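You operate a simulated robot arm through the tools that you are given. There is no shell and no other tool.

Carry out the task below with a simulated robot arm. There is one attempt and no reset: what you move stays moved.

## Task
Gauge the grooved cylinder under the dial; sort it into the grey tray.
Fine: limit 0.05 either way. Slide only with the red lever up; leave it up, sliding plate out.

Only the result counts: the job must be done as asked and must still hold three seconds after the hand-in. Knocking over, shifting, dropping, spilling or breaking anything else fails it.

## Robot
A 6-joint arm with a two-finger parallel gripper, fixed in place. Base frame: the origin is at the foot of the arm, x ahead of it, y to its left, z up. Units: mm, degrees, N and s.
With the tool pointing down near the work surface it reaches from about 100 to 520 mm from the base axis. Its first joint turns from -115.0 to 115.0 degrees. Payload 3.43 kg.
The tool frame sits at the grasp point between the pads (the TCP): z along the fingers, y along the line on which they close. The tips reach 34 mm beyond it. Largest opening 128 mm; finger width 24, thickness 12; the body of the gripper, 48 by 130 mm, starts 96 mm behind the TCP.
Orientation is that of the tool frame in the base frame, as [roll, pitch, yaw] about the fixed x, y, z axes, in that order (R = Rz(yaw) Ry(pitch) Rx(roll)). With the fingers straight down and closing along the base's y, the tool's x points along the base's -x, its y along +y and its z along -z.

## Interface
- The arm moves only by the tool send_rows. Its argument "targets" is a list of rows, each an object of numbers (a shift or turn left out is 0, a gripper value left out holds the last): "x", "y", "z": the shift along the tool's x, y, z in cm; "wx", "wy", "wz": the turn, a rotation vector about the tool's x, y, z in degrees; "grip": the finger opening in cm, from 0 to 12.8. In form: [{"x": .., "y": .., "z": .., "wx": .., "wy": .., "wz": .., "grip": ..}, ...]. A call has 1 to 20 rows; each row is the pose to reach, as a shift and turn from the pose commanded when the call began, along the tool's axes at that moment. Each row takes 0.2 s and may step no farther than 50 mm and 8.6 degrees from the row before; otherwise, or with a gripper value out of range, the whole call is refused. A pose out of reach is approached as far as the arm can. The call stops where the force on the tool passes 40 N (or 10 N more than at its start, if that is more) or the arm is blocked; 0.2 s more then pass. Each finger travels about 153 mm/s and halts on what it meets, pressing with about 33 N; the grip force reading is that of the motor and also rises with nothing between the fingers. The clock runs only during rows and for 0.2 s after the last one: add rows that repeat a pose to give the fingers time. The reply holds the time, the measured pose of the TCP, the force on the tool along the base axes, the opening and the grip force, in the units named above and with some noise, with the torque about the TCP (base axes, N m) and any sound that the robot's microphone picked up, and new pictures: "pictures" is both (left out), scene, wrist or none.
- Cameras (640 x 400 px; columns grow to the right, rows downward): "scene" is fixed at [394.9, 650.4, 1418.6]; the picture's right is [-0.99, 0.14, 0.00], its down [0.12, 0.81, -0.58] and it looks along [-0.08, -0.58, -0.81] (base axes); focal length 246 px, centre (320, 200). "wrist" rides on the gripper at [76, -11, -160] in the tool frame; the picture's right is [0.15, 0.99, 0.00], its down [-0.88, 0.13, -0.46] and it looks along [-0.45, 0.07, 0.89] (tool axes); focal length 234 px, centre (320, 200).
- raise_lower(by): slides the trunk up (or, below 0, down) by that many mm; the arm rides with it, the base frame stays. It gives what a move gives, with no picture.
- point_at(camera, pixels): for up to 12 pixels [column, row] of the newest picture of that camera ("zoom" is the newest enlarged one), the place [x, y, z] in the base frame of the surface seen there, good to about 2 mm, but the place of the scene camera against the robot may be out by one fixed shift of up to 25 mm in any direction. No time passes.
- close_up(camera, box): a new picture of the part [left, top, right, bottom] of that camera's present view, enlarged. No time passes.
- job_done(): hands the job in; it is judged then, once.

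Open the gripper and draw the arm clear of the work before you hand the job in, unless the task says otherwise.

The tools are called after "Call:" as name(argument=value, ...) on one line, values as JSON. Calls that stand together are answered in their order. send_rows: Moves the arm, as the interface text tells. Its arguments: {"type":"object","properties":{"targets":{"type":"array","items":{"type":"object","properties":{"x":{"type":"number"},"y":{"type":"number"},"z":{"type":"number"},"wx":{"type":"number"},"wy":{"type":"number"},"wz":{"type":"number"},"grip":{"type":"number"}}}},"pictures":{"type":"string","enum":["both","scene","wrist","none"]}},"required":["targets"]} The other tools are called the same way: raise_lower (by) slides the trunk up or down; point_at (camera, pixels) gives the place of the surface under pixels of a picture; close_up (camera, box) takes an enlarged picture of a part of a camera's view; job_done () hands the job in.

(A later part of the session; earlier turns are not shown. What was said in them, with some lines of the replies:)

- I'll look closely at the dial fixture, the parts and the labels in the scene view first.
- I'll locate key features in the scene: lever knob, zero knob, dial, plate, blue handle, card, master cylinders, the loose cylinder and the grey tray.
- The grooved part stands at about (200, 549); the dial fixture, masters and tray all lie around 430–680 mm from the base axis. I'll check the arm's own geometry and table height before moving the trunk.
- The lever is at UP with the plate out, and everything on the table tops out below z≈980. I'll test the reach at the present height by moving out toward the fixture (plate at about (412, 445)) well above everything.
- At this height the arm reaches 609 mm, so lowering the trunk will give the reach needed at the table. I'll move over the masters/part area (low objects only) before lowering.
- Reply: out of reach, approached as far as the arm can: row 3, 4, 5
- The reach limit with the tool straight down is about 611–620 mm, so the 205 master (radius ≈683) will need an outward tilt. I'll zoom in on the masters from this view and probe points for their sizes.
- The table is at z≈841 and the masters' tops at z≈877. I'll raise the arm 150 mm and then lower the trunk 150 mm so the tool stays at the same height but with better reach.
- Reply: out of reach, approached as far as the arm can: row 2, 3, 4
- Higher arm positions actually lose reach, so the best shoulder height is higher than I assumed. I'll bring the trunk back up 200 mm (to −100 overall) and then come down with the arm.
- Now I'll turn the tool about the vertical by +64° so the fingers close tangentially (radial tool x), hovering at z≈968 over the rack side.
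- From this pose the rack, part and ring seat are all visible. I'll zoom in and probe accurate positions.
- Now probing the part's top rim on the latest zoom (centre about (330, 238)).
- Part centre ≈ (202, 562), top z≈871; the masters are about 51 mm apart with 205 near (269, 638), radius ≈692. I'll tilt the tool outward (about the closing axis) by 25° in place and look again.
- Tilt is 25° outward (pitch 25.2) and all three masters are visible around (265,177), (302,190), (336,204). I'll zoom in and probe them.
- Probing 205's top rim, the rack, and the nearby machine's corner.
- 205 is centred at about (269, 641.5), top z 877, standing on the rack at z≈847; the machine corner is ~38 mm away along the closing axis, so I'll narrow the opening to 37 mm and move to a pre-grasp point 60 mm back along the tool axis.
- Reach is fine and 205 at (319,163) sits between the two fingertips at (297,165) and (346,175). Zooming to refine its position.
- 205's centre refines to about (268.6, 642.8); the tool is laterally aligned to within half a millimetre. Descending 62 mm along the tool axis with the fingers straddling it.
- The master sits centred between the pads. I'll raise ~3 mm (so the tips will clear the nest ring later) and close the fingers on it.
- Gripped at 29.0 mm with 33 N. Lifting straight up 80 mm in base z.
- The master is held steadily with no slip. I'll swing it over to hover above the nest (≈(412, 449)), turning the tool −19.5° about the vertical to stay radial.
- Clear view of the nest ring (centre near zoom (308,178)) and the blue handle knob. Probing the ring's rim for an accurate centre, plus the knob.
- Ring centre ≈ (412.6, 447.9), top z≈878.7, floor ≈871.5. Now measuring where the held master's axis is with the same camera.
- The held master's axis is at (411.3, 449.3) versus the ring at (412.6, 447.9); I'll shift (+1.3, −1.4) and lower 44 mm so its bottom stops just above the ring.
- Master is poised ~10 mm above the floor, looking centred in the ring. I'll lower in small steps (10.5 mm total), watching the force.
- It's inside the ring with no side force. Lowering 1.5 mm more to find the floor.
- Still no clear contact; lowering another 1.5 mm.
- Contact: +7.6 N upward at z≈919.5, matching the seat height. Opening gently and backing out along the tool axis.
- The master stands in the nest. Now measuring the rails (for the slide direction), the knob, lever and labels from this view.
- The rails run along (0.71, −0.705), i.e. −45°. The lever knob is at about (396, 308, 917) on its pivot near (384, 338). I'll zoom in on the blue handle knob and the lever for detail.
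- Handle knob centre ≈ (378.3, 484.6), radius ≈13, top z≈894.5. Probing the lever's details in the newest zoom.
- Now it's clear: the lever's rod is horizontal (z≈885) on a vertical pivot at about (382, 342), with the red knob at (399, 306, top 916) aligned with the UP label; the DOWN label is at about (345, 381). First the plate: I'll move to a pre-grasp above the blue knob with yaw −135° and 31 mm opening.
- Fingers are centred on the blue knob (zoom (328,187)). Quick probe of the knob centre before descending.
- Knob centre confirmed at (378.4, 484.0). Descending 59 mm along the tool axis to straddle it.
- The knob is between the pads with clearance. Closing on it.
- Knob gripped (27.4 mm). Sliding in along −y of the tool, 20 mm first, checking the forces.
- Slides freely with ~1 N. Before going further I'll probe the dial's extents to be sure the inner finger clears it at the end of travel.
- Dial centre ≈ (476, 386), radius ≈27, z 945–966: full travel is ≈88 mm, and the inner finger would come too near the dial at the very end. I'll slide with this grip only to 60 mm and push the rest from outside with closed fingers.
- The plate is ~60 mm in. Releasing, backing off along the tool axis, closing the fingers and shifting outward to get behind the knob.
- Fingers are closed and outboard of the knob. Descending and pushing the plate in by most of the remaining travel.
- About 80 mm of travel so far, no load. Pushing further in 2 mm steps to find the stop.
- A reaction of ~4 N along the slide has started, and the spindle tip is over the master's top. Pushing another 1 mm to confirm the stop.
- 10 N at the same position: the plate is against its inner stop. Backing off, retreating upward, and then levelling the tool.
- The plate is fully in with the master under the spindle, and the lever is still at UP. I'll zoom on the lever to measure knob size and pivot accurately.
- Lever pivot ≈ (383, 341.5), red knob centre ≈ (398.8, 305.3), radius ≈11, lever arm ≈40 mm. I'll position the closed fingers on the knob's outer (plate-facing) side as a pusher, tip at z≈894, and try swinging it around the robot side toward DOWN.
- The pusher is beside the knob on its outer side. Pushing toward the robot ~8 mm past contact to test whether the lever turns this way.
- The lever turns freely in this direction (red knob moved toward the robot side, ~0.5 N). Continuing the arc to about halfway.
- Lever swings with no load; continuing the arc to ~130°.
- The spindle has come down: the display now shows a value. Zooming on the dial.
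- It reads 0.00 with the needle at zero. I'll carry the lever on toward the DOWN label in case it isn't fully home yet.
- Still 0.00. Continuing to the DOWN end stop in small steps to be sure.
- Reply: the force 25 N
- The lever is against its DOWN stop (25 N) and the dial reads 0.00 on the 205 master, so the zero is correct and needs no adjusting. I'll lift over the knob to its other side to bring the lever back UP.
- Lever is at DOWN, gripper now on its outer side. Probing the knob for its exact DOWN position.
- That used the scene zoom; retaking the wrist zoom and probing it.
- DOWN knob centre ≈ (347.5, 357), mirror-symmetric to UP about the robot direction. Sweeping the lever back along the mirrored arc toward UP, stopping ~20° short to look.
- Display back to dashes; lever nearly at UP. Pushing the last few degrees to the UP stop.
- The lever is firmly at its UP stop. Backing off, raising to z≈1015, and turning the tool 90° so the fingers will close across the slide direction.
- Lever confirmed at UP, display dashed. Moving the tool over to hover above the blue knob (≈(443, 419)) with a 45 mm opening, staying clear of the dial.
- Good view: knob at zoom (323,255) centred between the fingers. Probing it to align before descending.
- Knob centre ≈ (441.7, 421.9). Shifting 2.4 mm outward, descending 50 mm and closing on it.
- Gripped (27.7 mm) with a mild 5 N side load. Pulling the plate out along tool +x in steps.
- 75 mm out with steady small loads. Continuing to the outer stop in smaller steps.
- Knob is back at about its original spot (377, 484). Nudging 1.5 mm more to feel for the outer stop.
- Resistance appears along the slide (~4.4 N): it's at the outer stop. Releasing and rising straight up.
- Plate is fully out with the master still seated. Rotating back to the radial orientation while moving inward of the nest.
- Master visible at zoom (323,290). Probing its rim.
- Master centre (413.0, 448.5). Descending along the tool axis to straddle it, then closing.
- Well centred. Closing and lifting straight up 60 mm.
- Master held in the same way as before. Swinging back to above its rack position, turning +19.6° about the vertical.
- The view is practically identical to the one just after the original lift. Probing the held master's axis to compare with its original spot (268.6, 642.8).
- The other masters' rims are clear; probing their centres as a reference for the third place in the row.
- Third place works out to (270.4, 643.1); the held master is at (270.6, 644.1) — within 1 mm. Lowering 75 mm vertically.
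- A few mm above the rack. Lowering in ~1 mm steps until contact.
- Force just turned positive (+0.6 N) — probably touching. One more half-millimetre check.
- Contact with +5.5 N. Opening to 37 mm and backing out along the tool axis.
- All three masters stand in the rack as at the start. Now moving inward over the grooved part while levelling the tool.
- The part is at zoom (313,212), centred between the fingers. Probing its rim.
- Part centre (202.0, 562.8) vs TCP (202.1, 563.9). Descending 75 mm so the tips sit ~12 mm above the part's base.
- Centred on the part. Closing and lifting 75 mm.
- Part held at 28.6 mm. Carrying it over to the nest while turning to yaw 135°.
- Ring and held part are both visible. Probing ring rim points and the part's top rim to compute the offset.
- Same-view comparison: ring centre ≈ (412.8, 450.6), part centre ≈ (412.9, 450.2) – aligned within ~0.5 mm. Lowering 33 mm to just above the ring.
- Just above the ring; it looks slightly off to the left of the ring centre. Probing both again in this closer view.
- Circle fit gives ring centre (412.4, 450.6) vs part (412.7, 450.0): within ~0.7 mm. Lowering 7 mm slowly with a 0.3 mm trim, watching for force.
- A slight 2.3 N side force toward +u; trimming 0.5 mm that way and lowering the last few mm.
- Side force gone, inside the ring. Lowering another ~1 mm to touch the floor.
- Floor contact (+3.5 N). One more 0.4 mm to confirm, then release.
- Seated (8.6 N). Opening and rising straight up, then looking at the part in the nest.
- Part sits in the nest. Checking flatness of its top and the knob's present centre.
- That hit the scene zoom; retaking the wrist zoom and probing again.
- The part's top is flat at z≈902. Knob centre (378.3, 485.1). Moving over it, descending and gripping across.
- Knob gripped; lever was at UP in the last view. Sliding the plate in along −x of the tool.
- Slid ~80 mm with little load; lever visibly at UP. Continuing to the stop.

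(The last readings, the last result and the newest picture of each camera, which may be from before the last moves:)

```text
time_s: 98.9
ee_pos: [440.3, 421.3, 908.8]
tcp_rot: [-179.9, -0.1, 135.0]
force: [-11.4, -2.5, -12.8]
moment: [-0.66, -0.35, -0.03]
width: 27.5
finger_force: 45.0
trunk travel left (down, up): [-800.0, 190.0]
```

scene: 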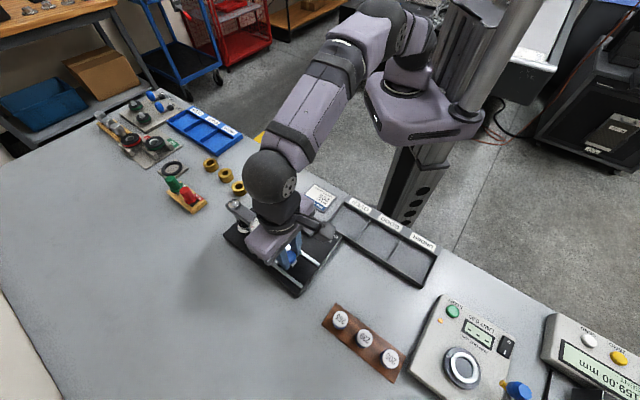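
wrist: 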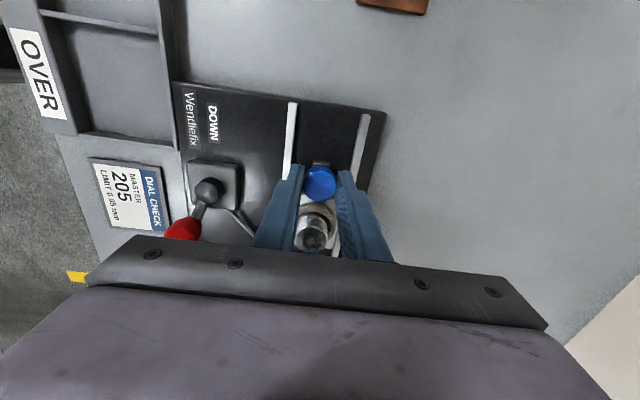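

At the inner stop (≈6 N). Releasing, rising, and moving the closed fingers round to the lever knob's outer side.

Call:
send_rows(targets=[{"x": 0.05, "grip": 3.5}, {"x": 0.05, "grip": 4.5}, {"x": 0.05, "z": -3.0, "grip": 4.5}, {"x": 0.05, "z": -6.0, "grip": 4.5}, {"x": 0.05, "y": -4.0, "z": -6.0, "grip": 4.0}, {"x": 0.05, "y": -6.0, "z": -6.0, "grip": 2.0}, {"x": -4.0, "y": -7.5, "z": -6.0, "grip": 0}, {"x": -6.4, "y": -8.46, "z": -6.0, "grip": 0}, {"x": -6.4, "y": -8.46, "z": -4.0, "grip": 0}, {"x": -6.4, "y": -8.46, "z": -1.8, "grip": 0}, {"x": -6.4, "y": -8.46, "z": -1.8, "grip": 0}], pictures="both")

Call:
close_up(camera="scene", box=[220, 180, 340, 280])

Call:
close_up(camera="wrist", box=[220, 80, 460, 230])

```text
time_s: 101.3
ee_pos: [428.9, 316.8, 926.8]
tcp_rot: [-180.0, -0.1, 135.0]
force: [0.1, -0.6, 1.2]
moment: [0.02, 0.0, -0.04]
width: 0.0
finger_force: 32.8
trunk travel left (down, up): [-800.0, 190.0]
```

scene: 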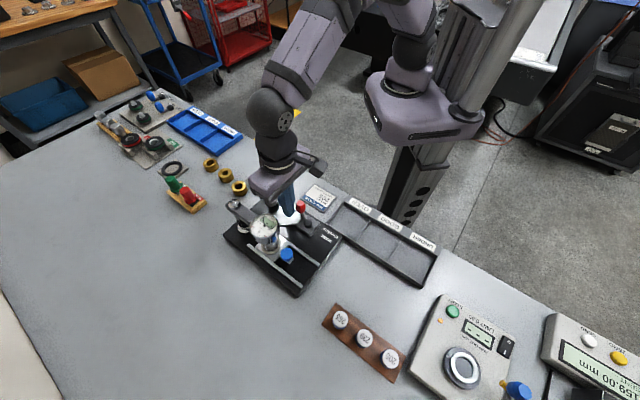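
wrist: 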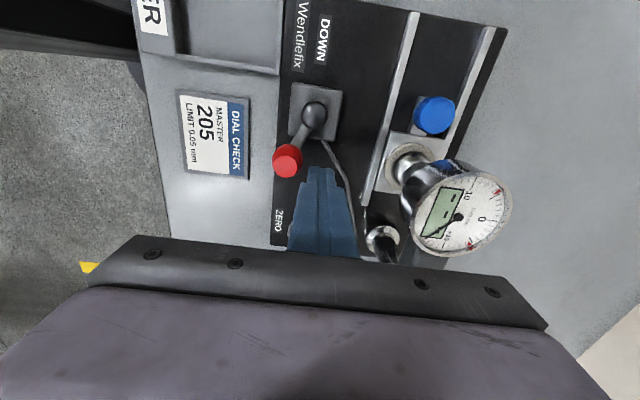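

```text
4.00 times, centred on (280, 230) of scene
```

zoom: 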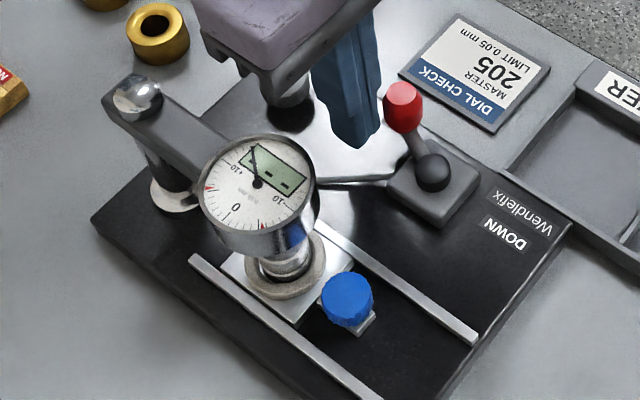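

```text
2.67 times, centred on (340, 155) of wrist
```

zoom: 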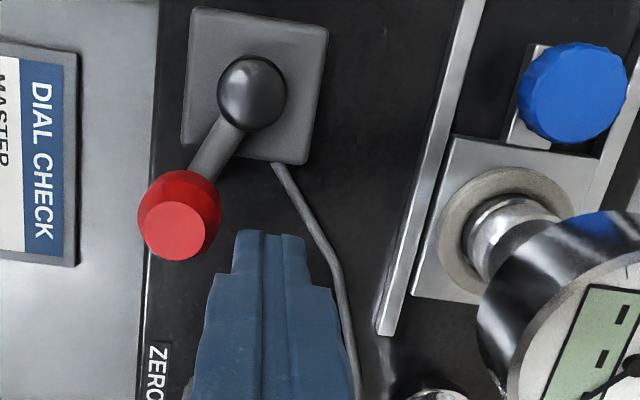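

Plate in, lever at UP, fingers in place beside it. Sweeping the lever round to DOWN along the same arc.

Call:
send_rows(targets=[{"x": 0.39, "y": -0.7}, {"x": 0.33, "y": -1.42}, {"x": 0.39, "y": -2.23}, {"x": 0.58, "y": -3.02}, {"x": 0.91, "y": -3.76}, {"x": 1.36, "y": -4.44}, {"x": 1.93, "y": -5.02}, {"x": 2.59, "y": -5.5}, {"x": 3.32, "y": -5.86}, {"x": 4.1, "y": -6.08}, {"x": 4.91, "y": -6.16}, {"x": 5.72, "y": -6.1}, {"x": 6.51, "y": -5.91}, {"x": 7.25, "y": -5.58}], pictures="both")

Call:
close_up(camera="scene", box=[220, 180, 340, 280])

Call:
close_up(camera="scene", box=[245, 210, 285, 240])

```text
time_s: 104.3
ee_pos: [336.4, 327.2, 928.1]
tcp_rot: [-180.0, 0.0, 135.0]
force: [0.2, -0.6, 0.0]
moment: [0.02, -0.03, 0.01]
width: 0.2
finger_force: 33.4
trunk travel left (down, up): [-800.0, 190.0]
```

scene: 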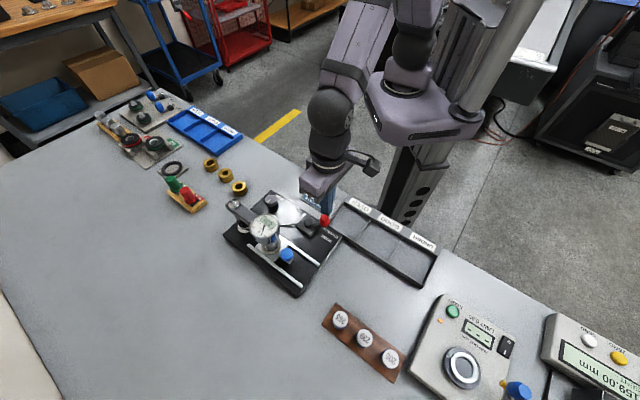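
wrist: 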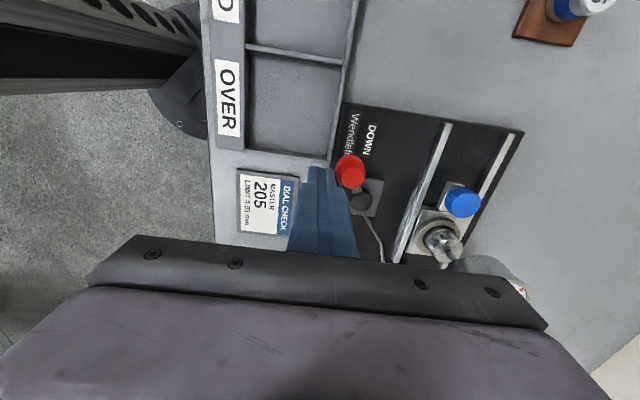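

```text
4.00 times, centred on (280, 230) of scene
```

zoom: 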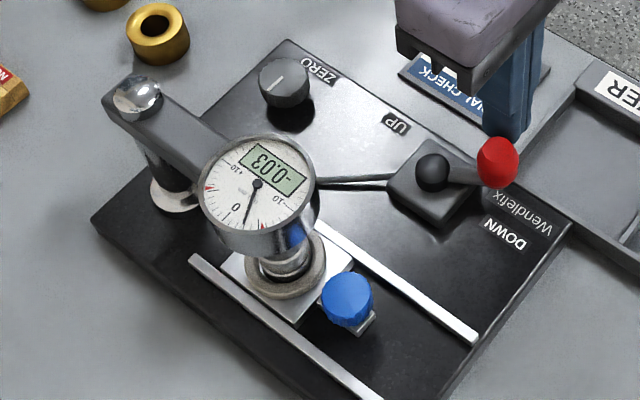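

```text
13.33 times, centred on (265, 225) of scene
```

zoom: 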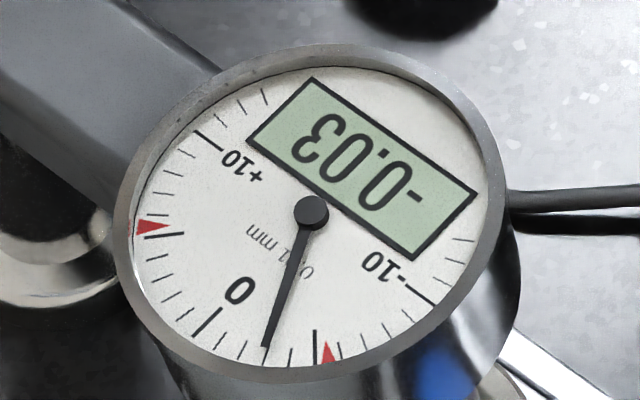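

The display reads −0.03 (needle three ticks below 0). I'll press the lever fully to its DOWN stop and re-read to confirm.

Call:
send_rows(targets=[{"x": 0.25, "y": 0.15}, {"x": 0.5, "y": 0.35}, {"x": 0.6, "y": 0.45}], pictures="scene")

Call:
close_up(camera="scene", box=[245, 210, 285, 240])

```text
time_s: 105.1
ee_pos: [336.7, 334.1, 929.3]
tcp_rot: [179.9, 0.0, 135.1]
force: [0.7, -0.9, -0.1]
moment: [-0.03, 0.0, -0.02]
width: 0.1
finger_force: 32.6
trunk travel left (down, up): [-800.0, 190.0]
```

scene: 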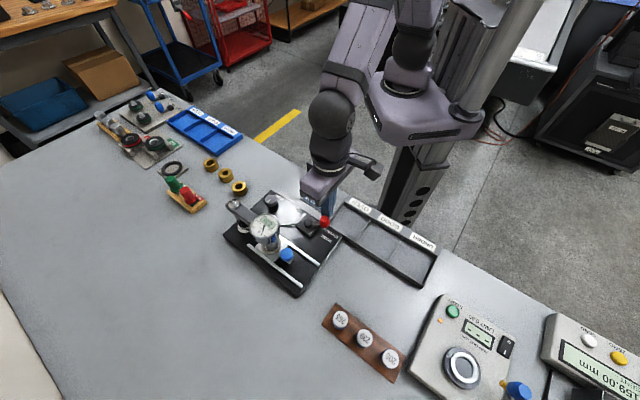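

```text
13.33 times, centred on (265, 225) of scene
```

zoom: 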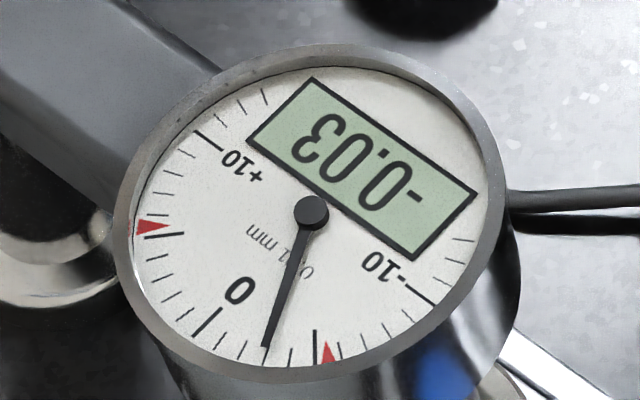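

Confirmed: −0.03, within ±0.05 → GOOD. Now over the knob to its other side to bring the lever back to UP.

Call:
send_rows(targets=[{"x": -0.3, "y": -0.4}, {"x": -0.3, "y": -0.4, "z": -4.0}, {"x": 1.3, "y": 2.6, "z": -4.0}, {"x": 2.65, "y": 5.3, "z": -4.0}, {"x": 2.65, "y": 5.3, "z": -2.0}, {"x": 2.65, "y": 5.3, "z": 0.15}, {"x": 2.65, "y": 5.3, "z": 0.15}], pictures="wrist")

Call:
close_up(camera="wrist", box=[240, 80, 440, 230])

```text
time_s: 106.7
ee_pos: [355.2, 391.8, 926.5]
tcp_rot: [-180.0, 0.0, 135.1]
force: [-0.2, 0.6, -1.1]
moment: [0.03, -0.02, -0.01]
width: 0.0
finger_force: 33.2
trunk travel left (down, up): [-800.0, 190.0]
```

wrist: 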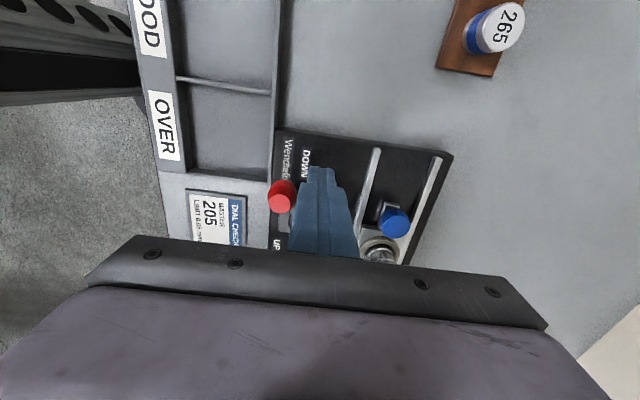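

```text
2.67 times, centred on (340, 155) of wrist
```

zoom: 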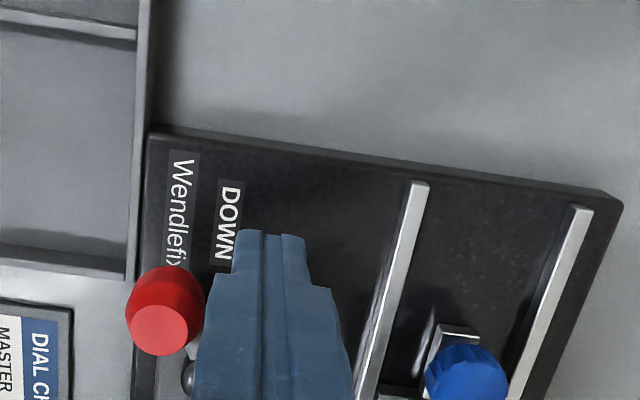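

Position matches the plan. Sweeping the lever back to UP.

Call:
send_rows(targets=[{"x": -0.94, "y": -1.09}, {"x": -0.94, "y": -1.46}, {"x": -0.99, "y": -2.26}, {"x": -1.17, "y": -3.04}, {"x": -1.49, "y": -3.77}, {"x": -1.93, "y": -4.43}, {"x": -2.48, "y": -5.01}, {"x": -3.12, "y": -5.49}, {"x": -3.84, "y": -5.85}, {"x": -4.59, "y": -6.07}, {"x": -5.39, "y": -6.17}, {"x": -6.19, "y": -6.12}, {"x": -6.97, "y": -5.94}, {"x": -7.7, "y": -5.62}, {"x": -8.03, "y": -5.41}, {"x": -8.27, "y": -5.24}], pictures="both")

Call:
close_up(camera="scene", box=[220, 180, 340, 280])

```text
time_s: 110.1
ee_pos: [373.9, 295.6, 925.7]
tcp_rot: [-179.8, -0.1, 135.0]
force: [-3.4, 0.1, 0.8]
moment: [0.0, 0.15, 0.0]
width: 0.0
finger_force: 33.2
trunk travel left (down, up): [-800.0, 190.0]
```

scene: 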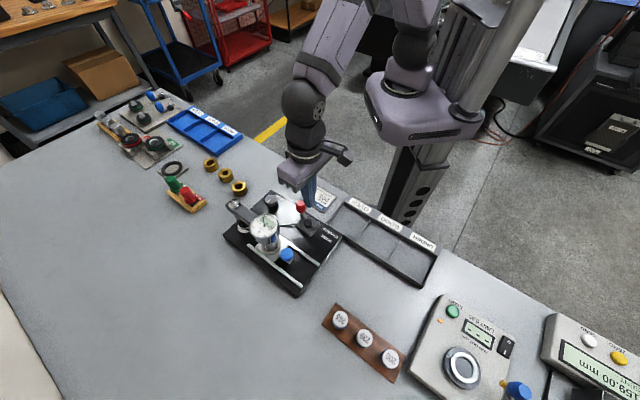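
wrist: 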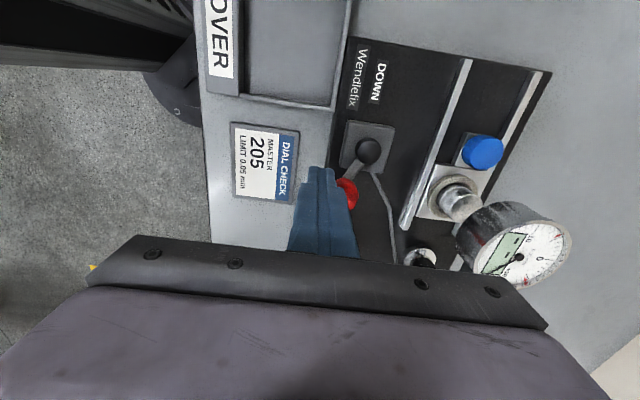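

```text
4.00 times, centred on (280, 230) of scene
```

zoom: 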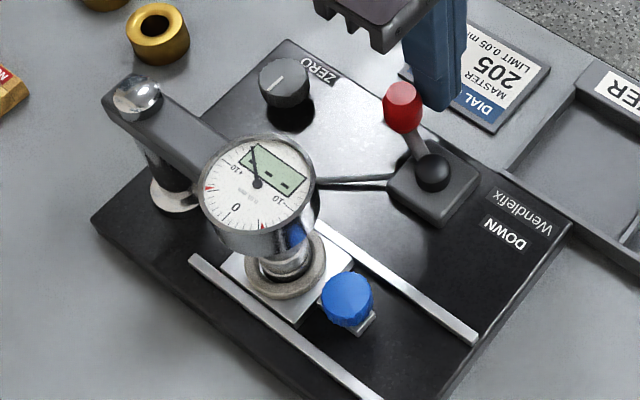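

Lever at UP with display dashed; a small extra push to make sure it's against the stop, then retreating up.

Call:
send_rows(targets=[{"x": -0.12, "y": 0.12}, {"x": -0.2, "y": 0.2}], pictures="none")

Call:
send_rows(targets=[{"x": 0.6, "y": -0.6}, {"x": 0.6, "y": -0.6, "z": -4.5}, {"x": 0.6, "y": -0.6, "z": -9.0}], pictures="none")

```text
time_s: 110.7
ee_pos: [376.4, 294.2, 926.8]
tcp_rot: [-179.7, 0.0, 135.0]
force: [-12.8, 0.0, -0.3]
moment: [-0.03, 0.43, 0.0]
width: 0.0
finger_force: 32.9
trunk travel left (down, up): [-800.0, 190.0]
```

```text
time_s: 111.5
ee_pos: [369.2, 295.1, 1016.3]
tcp_rot: [180.0, 0.0, 135.0]
force: [-0.4, 0.9, 0.7]
moment: [0.01, -0.01, 0.0]
width: 0.0
finger_force: 33.2
trunk travel left (down, up): [-800.0, 190.0]
```

Moving back over the blue knob (≈(441.7, 421.9)) with the fingers open.

Call:
send_rows(targets=[{"x": 2.5, "y": 1.5, "grip": 4.5}, {"x": 3.84, "y": 5.5, "grip": 4.5}, {"x": 3.84, "y": 9.8, "z": 2.0, "grip": 4.5}, {"x": 3.84, "y": 13.3, "z": 4.5, "grip": 4.5}, {"x": 3.84, "y": 14.09, "z": 5.6, "grip": 4.5}, {"x": 3.84, "y": 14.09, "z": 5.6, "grip": 4.5}], pictures="both")

Call:
close_up(camera="wrist", box=[240, 100, 400, 200])

```text
time_s: 112.9
ee_pos: [442.9, 421.6, 960.3]
tcp_rot: [-180.0, 0.0, 134.9]
force: [-0.6, -0.3, -0.1]
moment: [0.0, -0.06, 0.0]
width: 45.3
finger_force: 0.0
trunk travel left (down, up): [-800.0, 190.0]
```

scene: 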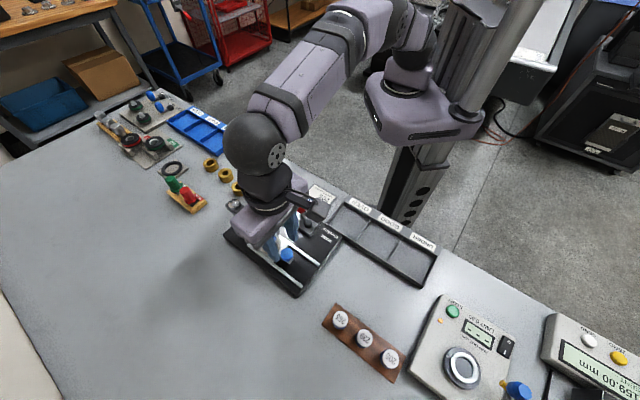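
wrist: 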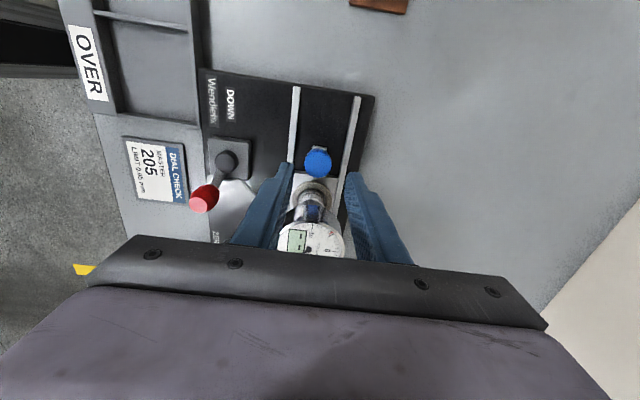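

```text
4.00 times, centred on (320, 150) of wrist
```

zoom: 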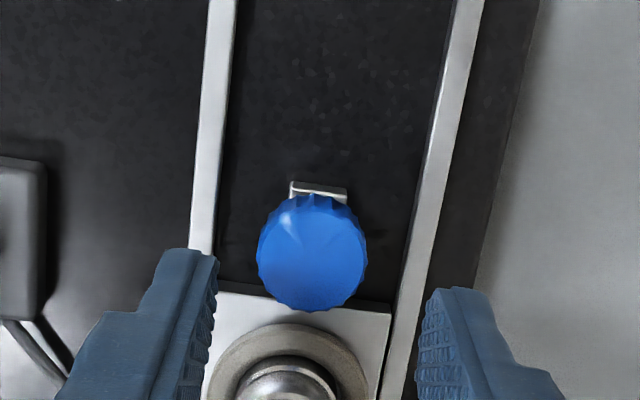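

Lever at UP, knob aligned (zoom (312,252), same as the aligned pose last time). Descending and gripping.

Call:
send_rows(targets=[{"z": 2.5, "grip": 4.5}, {"z": 4.5, "grip": 4.5}, {"z": 5.0, "grip": 4.5}, {"z": 5.0, "grip": 3.2}, {"z": 5.0, "grip": 2.7}, {"z": 5.0, "grip": 2.4}, {"z": 5.0, "grip": 2.4}], pictures="wrist")

```text
time_s: 114.5
ee_pos: [442.9, 421.2, 910.4]
tcp_rot: [-179.9, -0.1, 135.0]
force: [-4.9, -5.2, -1.4]
moment: [-0.16, 0.19, 0.01]
width: 27.6
finger_force: 45.3
trunk travel left (down, up): [-800.0, 190.0]
```

wrist: 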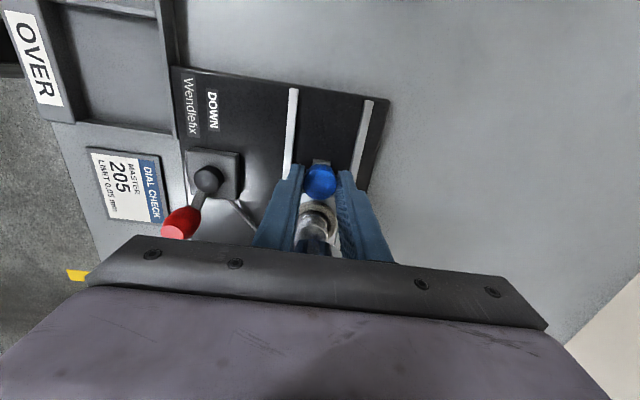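

Knob gripped, lever clearly at UP (red knob at (180,222)). Pulling the plate out.

Call:
send_rows(targets=[{"x": 0.5}, {"x": 1.2}, {"x": 1.9}, {"x": 2.6}, {"x": 3.3}, {"x": 4.0}, {"x": 4.7}, {"x": 5.4}, {"x": 6.1}, {"x": 6.8}, {"x": 7.5}, {"x": 8.2}, {"x": 8.7}], pictures="none")

Call:
send_rows(targets=[{"x": 0.1}, {"x": 0.2}, {"x": 0.3}], pictures="none")

```text
time_s: 117.3
ee_pos: [379.4, 483.1, 911.2]
tcp_rot: [-179.8, 0.0, 135.0]
force: [-11.3, -8.9, -9.7]
moment: [-0.09, 0.18, -0.14]
width: 27.7
finger_force: 45.3
trunk travel left (down, up): [-800.0, 190.0]
```

```text
time_s: 118.1
ee_pos: [380.1, 484.0, 911.0]
tcp_rot: [-179.7, 0.0, 134.9]
force: [-10.9, -12.4, -10.5]
moment: [0.44, 0.57, 0.02]
width: 27.6
finger_force: 44.8
trunk travel left (down, up): [-800.0, 190.0]
```

Call:
send_rows(targets=[{"x": 0.08, "y": -0.06}, {"x": 0.15, "y": -0.1}], pictures="none")

```text
time_s: 118.7
ee_pos: [378.0, 484.4, 910.5]
tcp_rot: [-179.8, 0.0, 134.9]
force: [-5.7, -12.5, -10.4]
moment: [0.35, 0.8, 0.08]
width: 27.5
finger_force: 44.8
trunk travel left (down, up): [-800.0, 190.0]
```

At the outer stop again (≈5 N along the slide). Releasing and rising.

Call:
send_rows(targets=[{"x": -0.05, "grip": 3.2}, {"x": -0.05, "grip": 4.3}, {"x": -0.05, "grip": 4.3}, {"x": -0.05, "z": -2.0, "grip": 4.3}, {"x": -0.05, "z": -5.5, "grip": 4.3}], pictures="both")

Call:
close_up(camera="wrist", box=[240, 120, 400, 240])

```text
time_s: 119.9
ee_pos: [377.6, 486.3, 965.5]
tcp_rot: [180.0, 0.0, 135.0]
force: [-0.1, -1.3, 0.0]
moment: [0.0, -0.01, -0.01]
width: 42.8
finger_force: 0.1
trunk travel left (down, up): [-800.0, 190.0]
```

scene: 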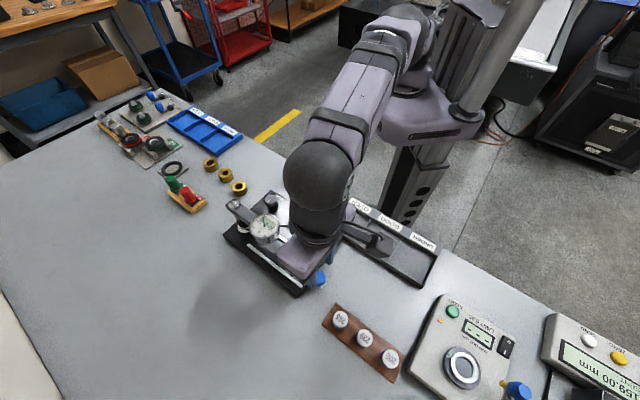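
wrist: 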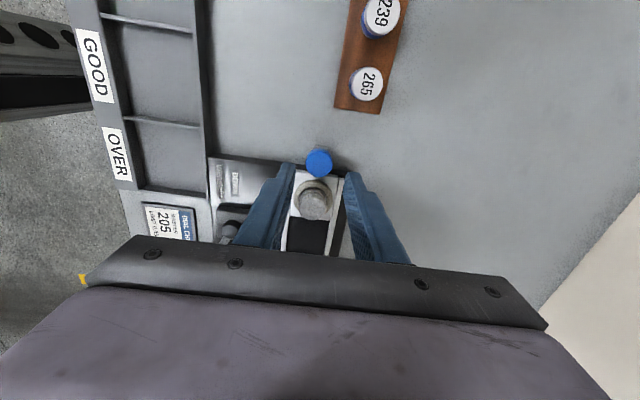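

```text
3.33 times, centred on (320, 180) of wrist
```

zoom: 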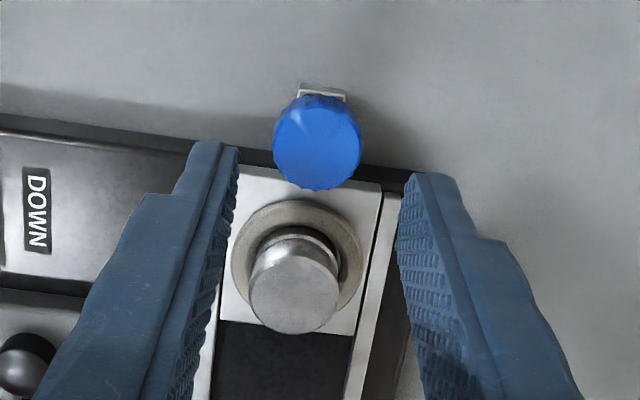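

Plate fully out with the part in it. Moving back over the part and probing it.

Call:
send_rows(targets=[{"x": -2.5, "y": -0.05}, {"x": -5.06, "y": -0.1}, {"x": -5.06, "y": -0.1}], pictures="wrist")

Call:
close_up(camera="wrist", box=[260, 90, 380, 200])

```text
time_s: 120.7
ee_pos: [413.6, 450.5, 966.3]
tcp_rot: [-180.0, 0.0, 135.0]
force: [0.2, -0.7, -0.8]
moment: [-0.02, 0.02, 0.03]
width: 42.9
finger_force: 0.0
trunk travel left (down, up): [-800.0, 190.0]
```

wrist: 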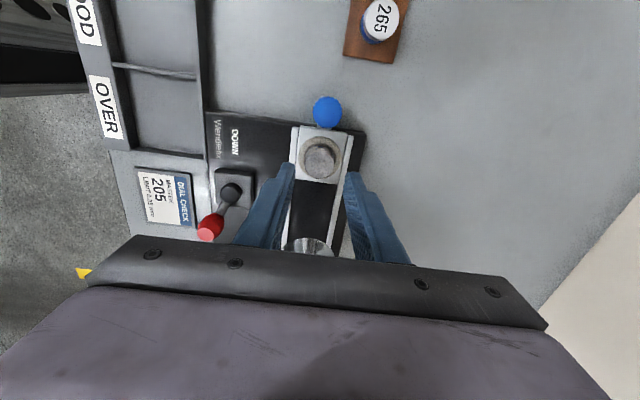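

```text
3.64 times, centred on (320, 145) of wrist
```

zoom: 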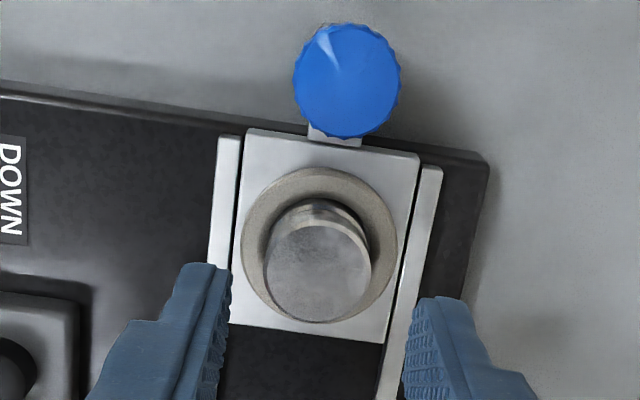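

Call:
point_at(camera="zoom", pixels=[[317, 272], [270, 270], [364, 274], [317, 226], [316, 316], [283, 240], [350, 308], [350, 242], [283, 305]])

```text
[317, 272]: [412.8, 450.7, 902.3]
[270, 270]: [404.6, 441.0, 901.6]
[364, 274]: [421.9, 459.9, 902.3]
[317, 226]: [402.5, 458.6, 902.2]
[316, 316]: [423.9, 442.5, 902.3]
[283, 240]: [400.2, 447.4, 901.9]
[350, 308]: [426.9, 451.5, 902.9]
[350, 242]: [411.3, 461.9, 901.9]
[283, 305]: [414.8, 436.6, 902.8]
```

Part centre (413.2, 450.0), TCP aligned. Descending 48 mm and closing on it.

Call:
send_rows(targets=[{"z": 2.0, "grip": 4.0}, {"z": 4.0, "grip": 4.0}, {"z": 4.8, "grip": 4.0}, {"z": 4.8, "grip": 3.4}, {"z": 4.8, "grip": 3.0}, {"z": 4.8, "grip": 2.5}, {"z": 4.8, "grip": 2.5}], pictures="wrist")

Call:
close_up(camera="wrist", box=[285, 135, 355, 200])

```text
time_s: 122.3
ee_pos: [413.9, 450.1, 917.8]
tcp_rot: [180.0, 0.0, 135.1]
force: [-0.6, 0.3, 0.0]
moment: [0.02, 0.0, 0.02]
width: 28.5
finger_force: 32.7
trunk travel left (down, up): [-800.0, 190.0]
```

wrist: 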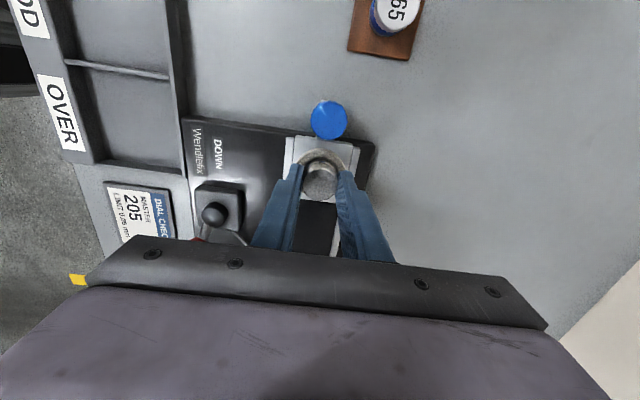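

```text
6.15 times, centred on (320, 168) of wrist
```

zoom: 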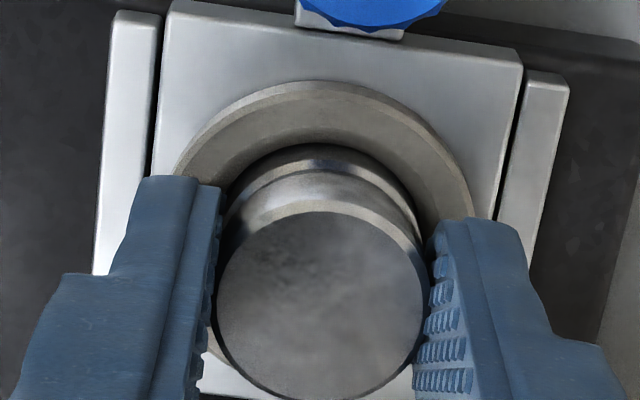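

Gripped (28.5 mm). Lifting 65 mm and then moving toward the GOOD compartment of the grey tray.

Call:
send_rows(targets=[{"z": -1.0}, {"z": -3.5}, {"z": -6.5}, {"x": 2.0, "y": -3.3, "z": -6.5}, {"x": 4.1, "y": -6.6, "z": -6.5}, {"x": 6.1, "y": -9.9, "z": -6.5}, {"x": 7.0, "y": -11.4, "z": -6.5}, {"x": 7.0, "y": -11.4, "z": -6.5}], pictures="both")

Call:
close_up(camera="wrist", box=[80, 0, 400, 200])

```text
time_s: 124.1
ee_pos: [282.7, 419.4, 982.3]
tcp_rot: [-180.0, 0.0, 135.1]
force: [-0.2, 0.1, -0.5]
moment: [0.05, -0.01, 0.01]
width: 28.6
finger_force: 33.5
trunk travel left (down, up): [-800.0, 190.0]
```

scene: 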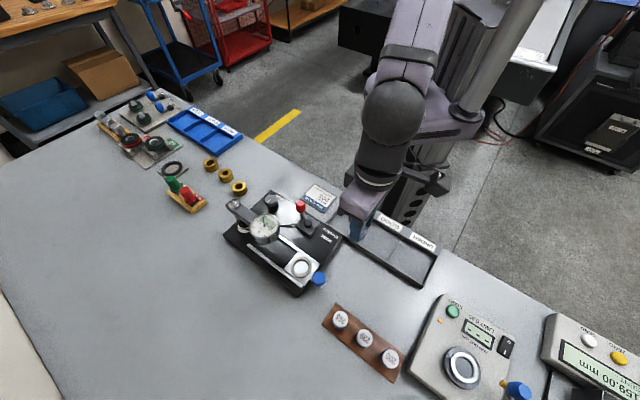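
wrist: 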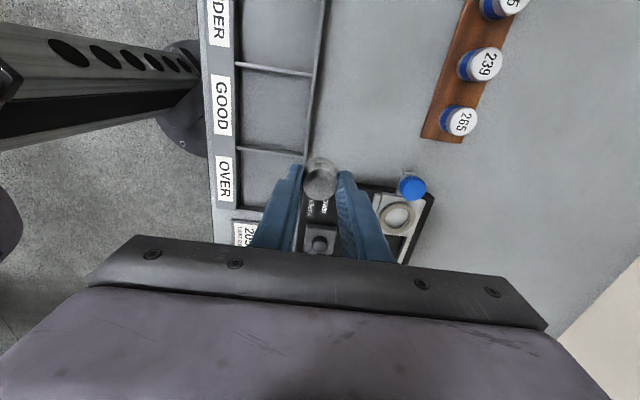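

```text
2.00 times, centred on (240, 100) of wrist
```

zoom: 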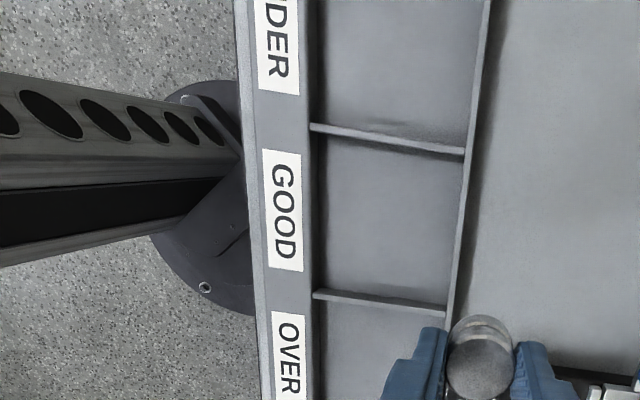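

The GOOD compartment is clearly visible (zoom x 315–460, y 145–290). Probing its floor corners and wall tops.

Call:
point_at(camera="zoom", pixels=[[325, 155], [450, 168], [440, 285], [325, 275], [385, 215], [390, 138], [380, 299], [467, 220], [306, 210], [283, 210], [480, 220], [400, 145]])

```text
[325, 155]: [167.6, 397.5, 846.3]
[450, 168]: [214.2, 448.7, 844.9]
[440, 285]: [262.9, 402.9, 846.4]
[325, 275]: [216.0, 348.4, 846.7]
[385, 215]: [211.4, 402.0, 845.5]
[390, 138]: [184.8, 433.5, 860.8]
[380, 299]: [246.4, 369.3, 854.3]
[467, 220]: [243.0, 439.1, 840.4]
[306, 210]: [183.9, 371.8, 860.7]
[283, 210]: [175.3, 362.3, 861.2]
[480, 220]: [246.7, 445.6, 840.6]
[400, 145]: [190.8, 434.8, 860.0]
```

GOOD compartment floor centre ≈ (215, 399.5), z≈845.5, walls to ≈861. Moving above its centre.

Call:
send_rows(targets=[{"x": 1.7, "y": -3.1}, {"x": 3.36, "y": -6.19}, {"x": 3.36, "y": -6.19}], pictures="both")

Call:
close_up(camera="wrist", box=[220, 70, 440, 220])

```text
time_s: 124.9
ee_pos: [215.0, 398.9, 982.7]
tcp_rot: [180.0, 0.0, 135.1]
force: [-1.0, 0.4, 0.3]
moment: [0.04, 0.0, 0.02]
width: 28.9
finger_force: 33.0
trunk travel left (down, up): [-800.0, 190.0]
```

scene: 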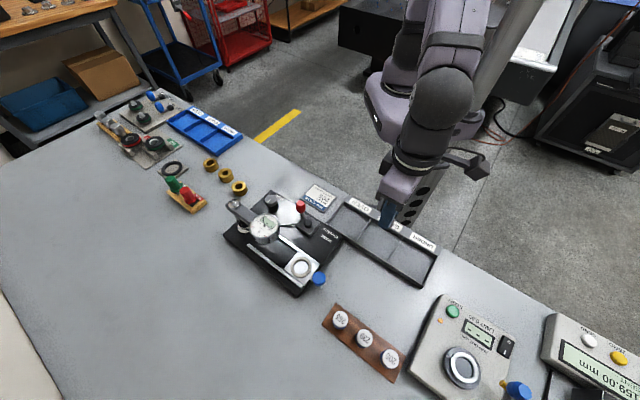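
wrist: 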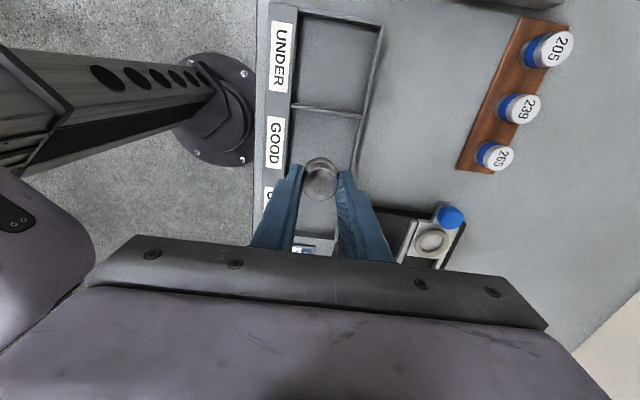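

```text
2.67 times, centred on (330, 145) of wrist
```

zoom: 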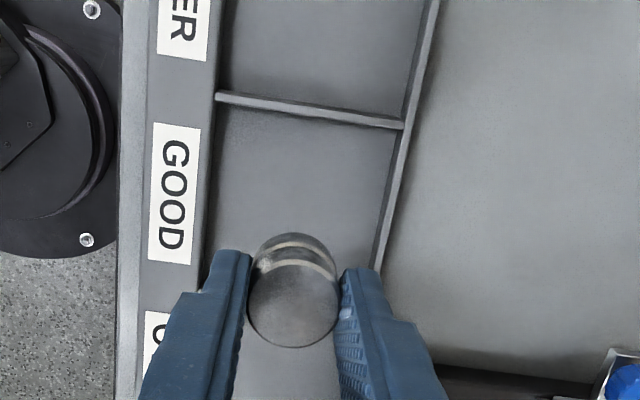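

Above the GOOD compartment. Lowering 70 mm (part bottom then ≈20 mm above the floor, above the walls) and checking.

Call:
send_rows(targets=[{"z": 2.5}, {"z": 5.0}, {"z": 6.8}, {"z": 6.8}], pictures="both")

Call:
close_up(camera="wrist", box=[220, 70, 440, 220])

Call:
close_up(camera="scene", box=[335, 190, 445, 290])

```text
time_s: 125.9
ee_pos: [215.6, 398.2, 913.4]
tcp_rot: [-179.9, 0.0, 135.0]
force: [-0.1, 0.0, -0.1]
moment: [0.0, -0.02, -0.02]
width: 28.8
finger_force: 32.6
trunk travel left (down, up): [-800.0, 190.0]
```

scene: 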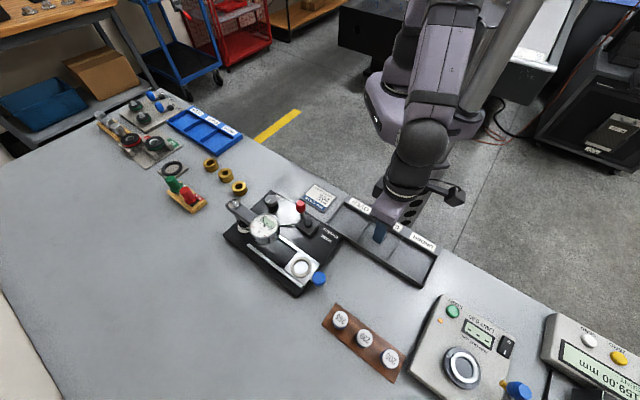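
wrist: 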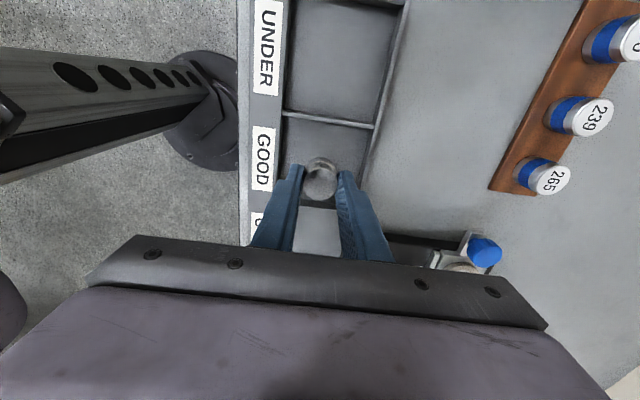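

```text
2.67 times, centred on (330, 145) of wrist
```

zoom: 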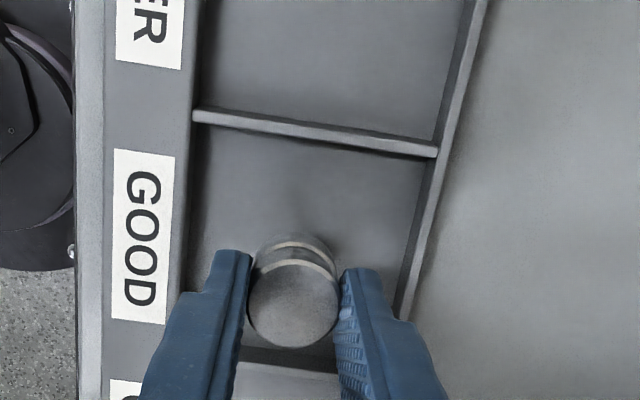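

```text
4.00 times, centred on (390, 240) of scene
```

zoom: 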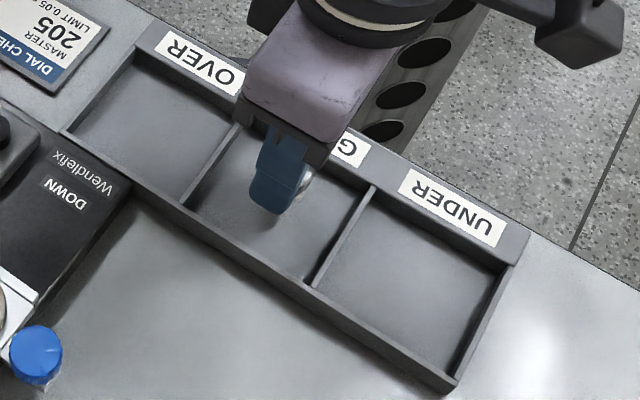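

Part is inside the GOOD compartment's outline. Lowering 19 mm more, then feeling for the floor.

Call:
send_rows(targets=[{"z": 0.8}, {"z": 1.5}, {"z": 1.9}, {"z": 1.9}], pictures="none")

Call:
send_rows(targets=[{"z": 0.08}, {"z": 0.15}], pictures="none")

```text
time_s: 126.9
ee_pos: [214.9, 398.4, 895.4]
tcp_rot: [180.0, -0.1, 135.0]
force: [0.9, -0.9, -0.4]
moment: [0.01, 0.0, 0.0]
width: 28.7
finger_force: 32.9
trunk travel left (down, up): [-800.0, 190.0]
```

```text
time_s: 127.5
ee_pos: [215.0, 398.4, 895.2]
tcp_rot: [180.0, 0.0, 135.0]
force: [0.7, 0.1, -1.3]
moment: [0.01, 0.01, 0.04]
width: 28.4
finger_force: 33.2
trunk travel left (down, up): [-800.0, 190.0]
```

Call:
send_rows(targets=[{"z": 0.08}, {"z": 0.15}], pictures="none")

Call:
send_rows(targets=[{"z": 0.05}, {"z": 0.1}], pictures="none")

```text
time_s: 128.1
ee_pos: [215.0, 398.9, 892.4]
tcp_rot: [180.0, -0.2, 134.9]
force: [-0.3, -1.0, -1.7]
moment: [0.02, -0.01, 0.01]
width: 28.7
finger_force: 33.1
trunk travel left (down, up): [-800.0, 190.0]
```

```text
time_s: 128.7
ee_pos: [216.1, 398.5, 891.4]
tcp_rot: [179.9, 0.0, 135.1]
force: [0.0, -0.3, 2.4]
moment: [-0.05, 0.0, 0.02]
width: 28.4
finger_force: 32.9
trunk travel left (down, up): [-800.0, 190.0]
```

Force has turned to +2.4 N at z≈891.4: touching the tray floor. A half-millimetre more, then release.

Call:
send_rows(targets=[{"z": 0.04}, {"z": 0.04}], pictures="none")

Call:
send_rows(targets=[{"grip": 3.1}, {"grip": 3.5}, {"grip": 3.7}, {"grip": 3.7, "z": -1.5}, {"grip": 3.7, "z": -4.5}, {"grip": 3.7, "z": -9.0}], pictures="both")

Call:
close_up(camera="wrist", box=[220, 70, 440, 220])

```text
time_s: 129.3
ee_pos: [216.2, 398.4, 892.3]
tcp_rot: [179.9, 0.0, 135.0]
force: [0.6, 0.1, 7.0]
moment: [-0.03, -0.02, 0.0]
width: 28.6
finger_force: 33.3
trunk travel left (down, up): [-800.0, 190.0]
```

```text
time_s: 130.7
ee_pos: [215.7, 399.0, 980.8]
tcp_rot: [180.0, 0.0, 135.1]
force: [-0.3, -0.5, 0.0]
moment: [0.02, 0.01, 0.0]
width: 36.9
finger_force: 0.0
trunk travel left (down, up): [-800.0, 190.0]
```

scene: 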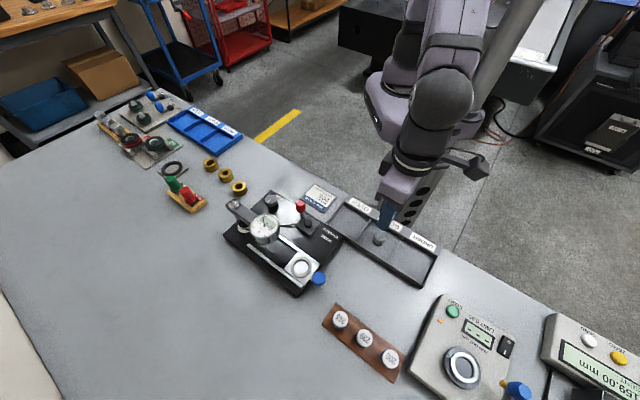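
wrist: 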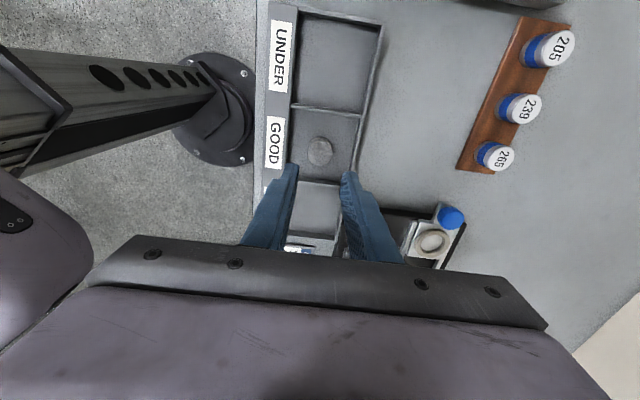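

```text
2.67 times, centred on (330, 145) of wrist
```

zoom: 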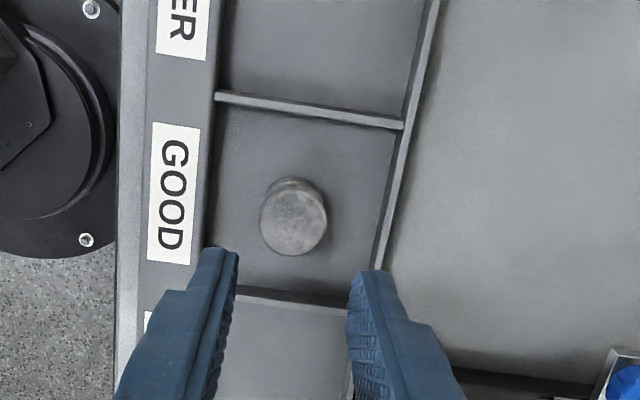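

The part stands in GOOD. Raising and drawing the arm back toward the column, opening the gripper, to inspect the whole scene.

Call:
send_rows(targets=[{"z": -4.0, "grip": 6.0}, {"z": -8.0, "grip": 8.0}, {"y": -4.0, "z": -10.0, "grip": 8.0}, {"y": -8.0, "z": -12.0, "grip": 8.0}, {"y": -8.0, "z": -12.0, "grip": 8.0}], pictures="both")

Call:
close_up(camera="scene", box=[220, 180, 440, 310])

Call:
close_up(camera="scene", box=[310, 190, 450, 390])

Call:
close_up(camera="scene", box=[220, 180, 340, 290])

```text
time_s: 131.9
ee_pos: [158.7, 343.2, 1102.3]
tcp_rot: [-180.0, 0.0, 135.0]
force: [0.1, 0.3, 0.2]
moment: [0.0, 0.01, -0.03]
width: 80.3
finger_force: 0.1
trunk travel left (down, up): [-800.0, 190.0]
```

scene: 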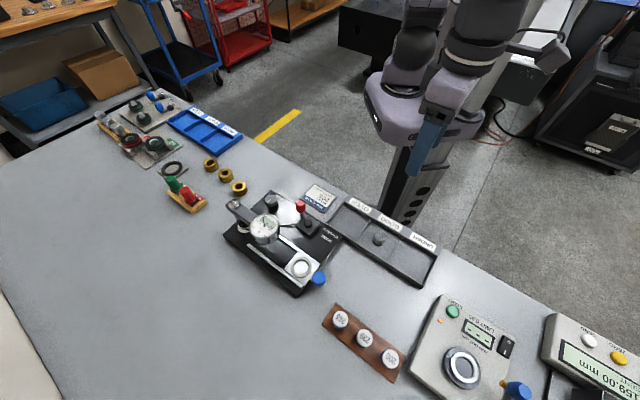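
wrist: 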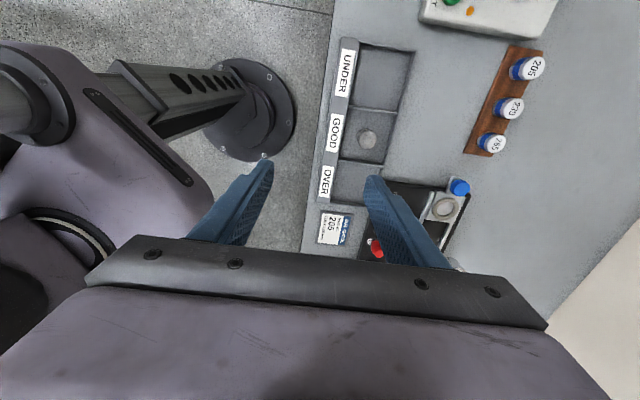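

```text
2.91 times, centred on (330, 245) of scene
```

zoom: 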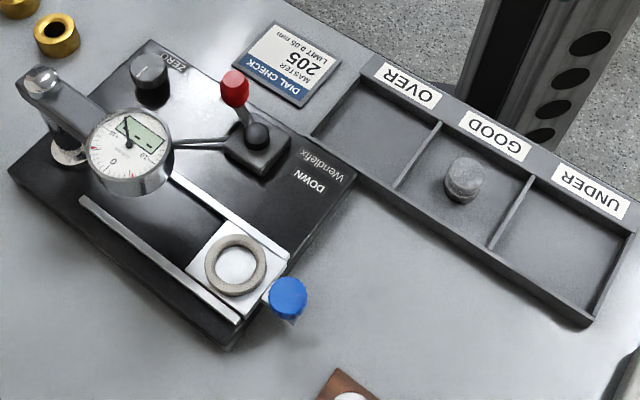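

```text
2.00 times, centred on (380, 290) of scene
```

zoom: 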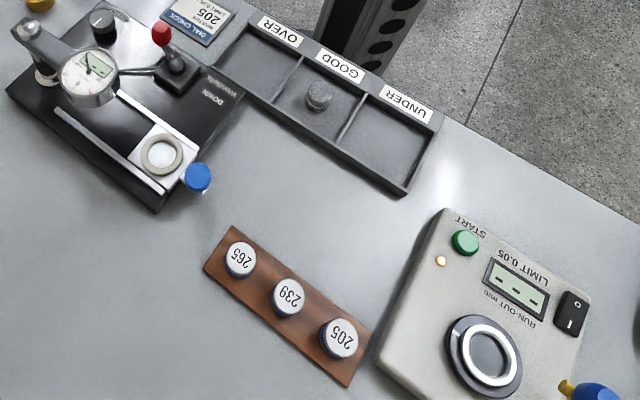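

```text
3.64 times, centred on (280, 235) of scene
```

zoom: 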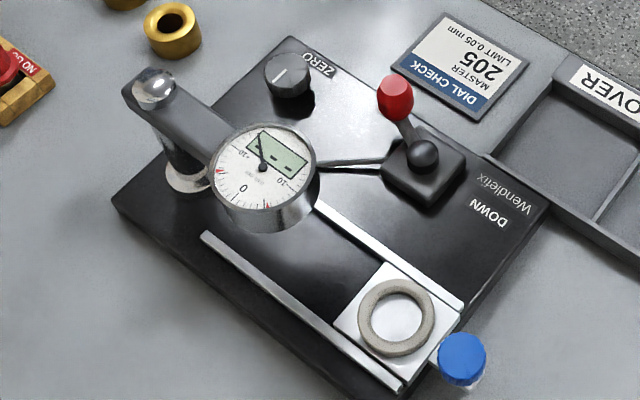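

Everything checks out. The part stands in GOOD after reading −0.03 against a 0.00 zero on the 205 master. The lever is at UP, the plate is out, all three masters are in the rack, and the arm is clear with the gripper open. Handing in.

Call:
job_done()

```text
The job is handed in.
```

I gauged the grooved cylinder at −0.03 mm and put it in the grey tray's GOOD compartment. That is inside the ±0.05 limit. I've handed the job in, but the reply did not include a verdict.

- **Zero check:** the 205 master named on the dial card read 0.00, so I left the ZERO knob alone.
- **Reading:** the dial showed −0.03 twice, the second time after I pressed the red lever on toward its DOWN stop.
- **Sliding plate and lever:** I slid the plate only with the red lever up. At hand-in the lever was up and the plate was fully out.
- **Everything else:** the 205 master is back in its rack place, within about 1 mm of where it started. Nothing else looked moved in the final pictures. The gripper is open and the arm is clear of the work.
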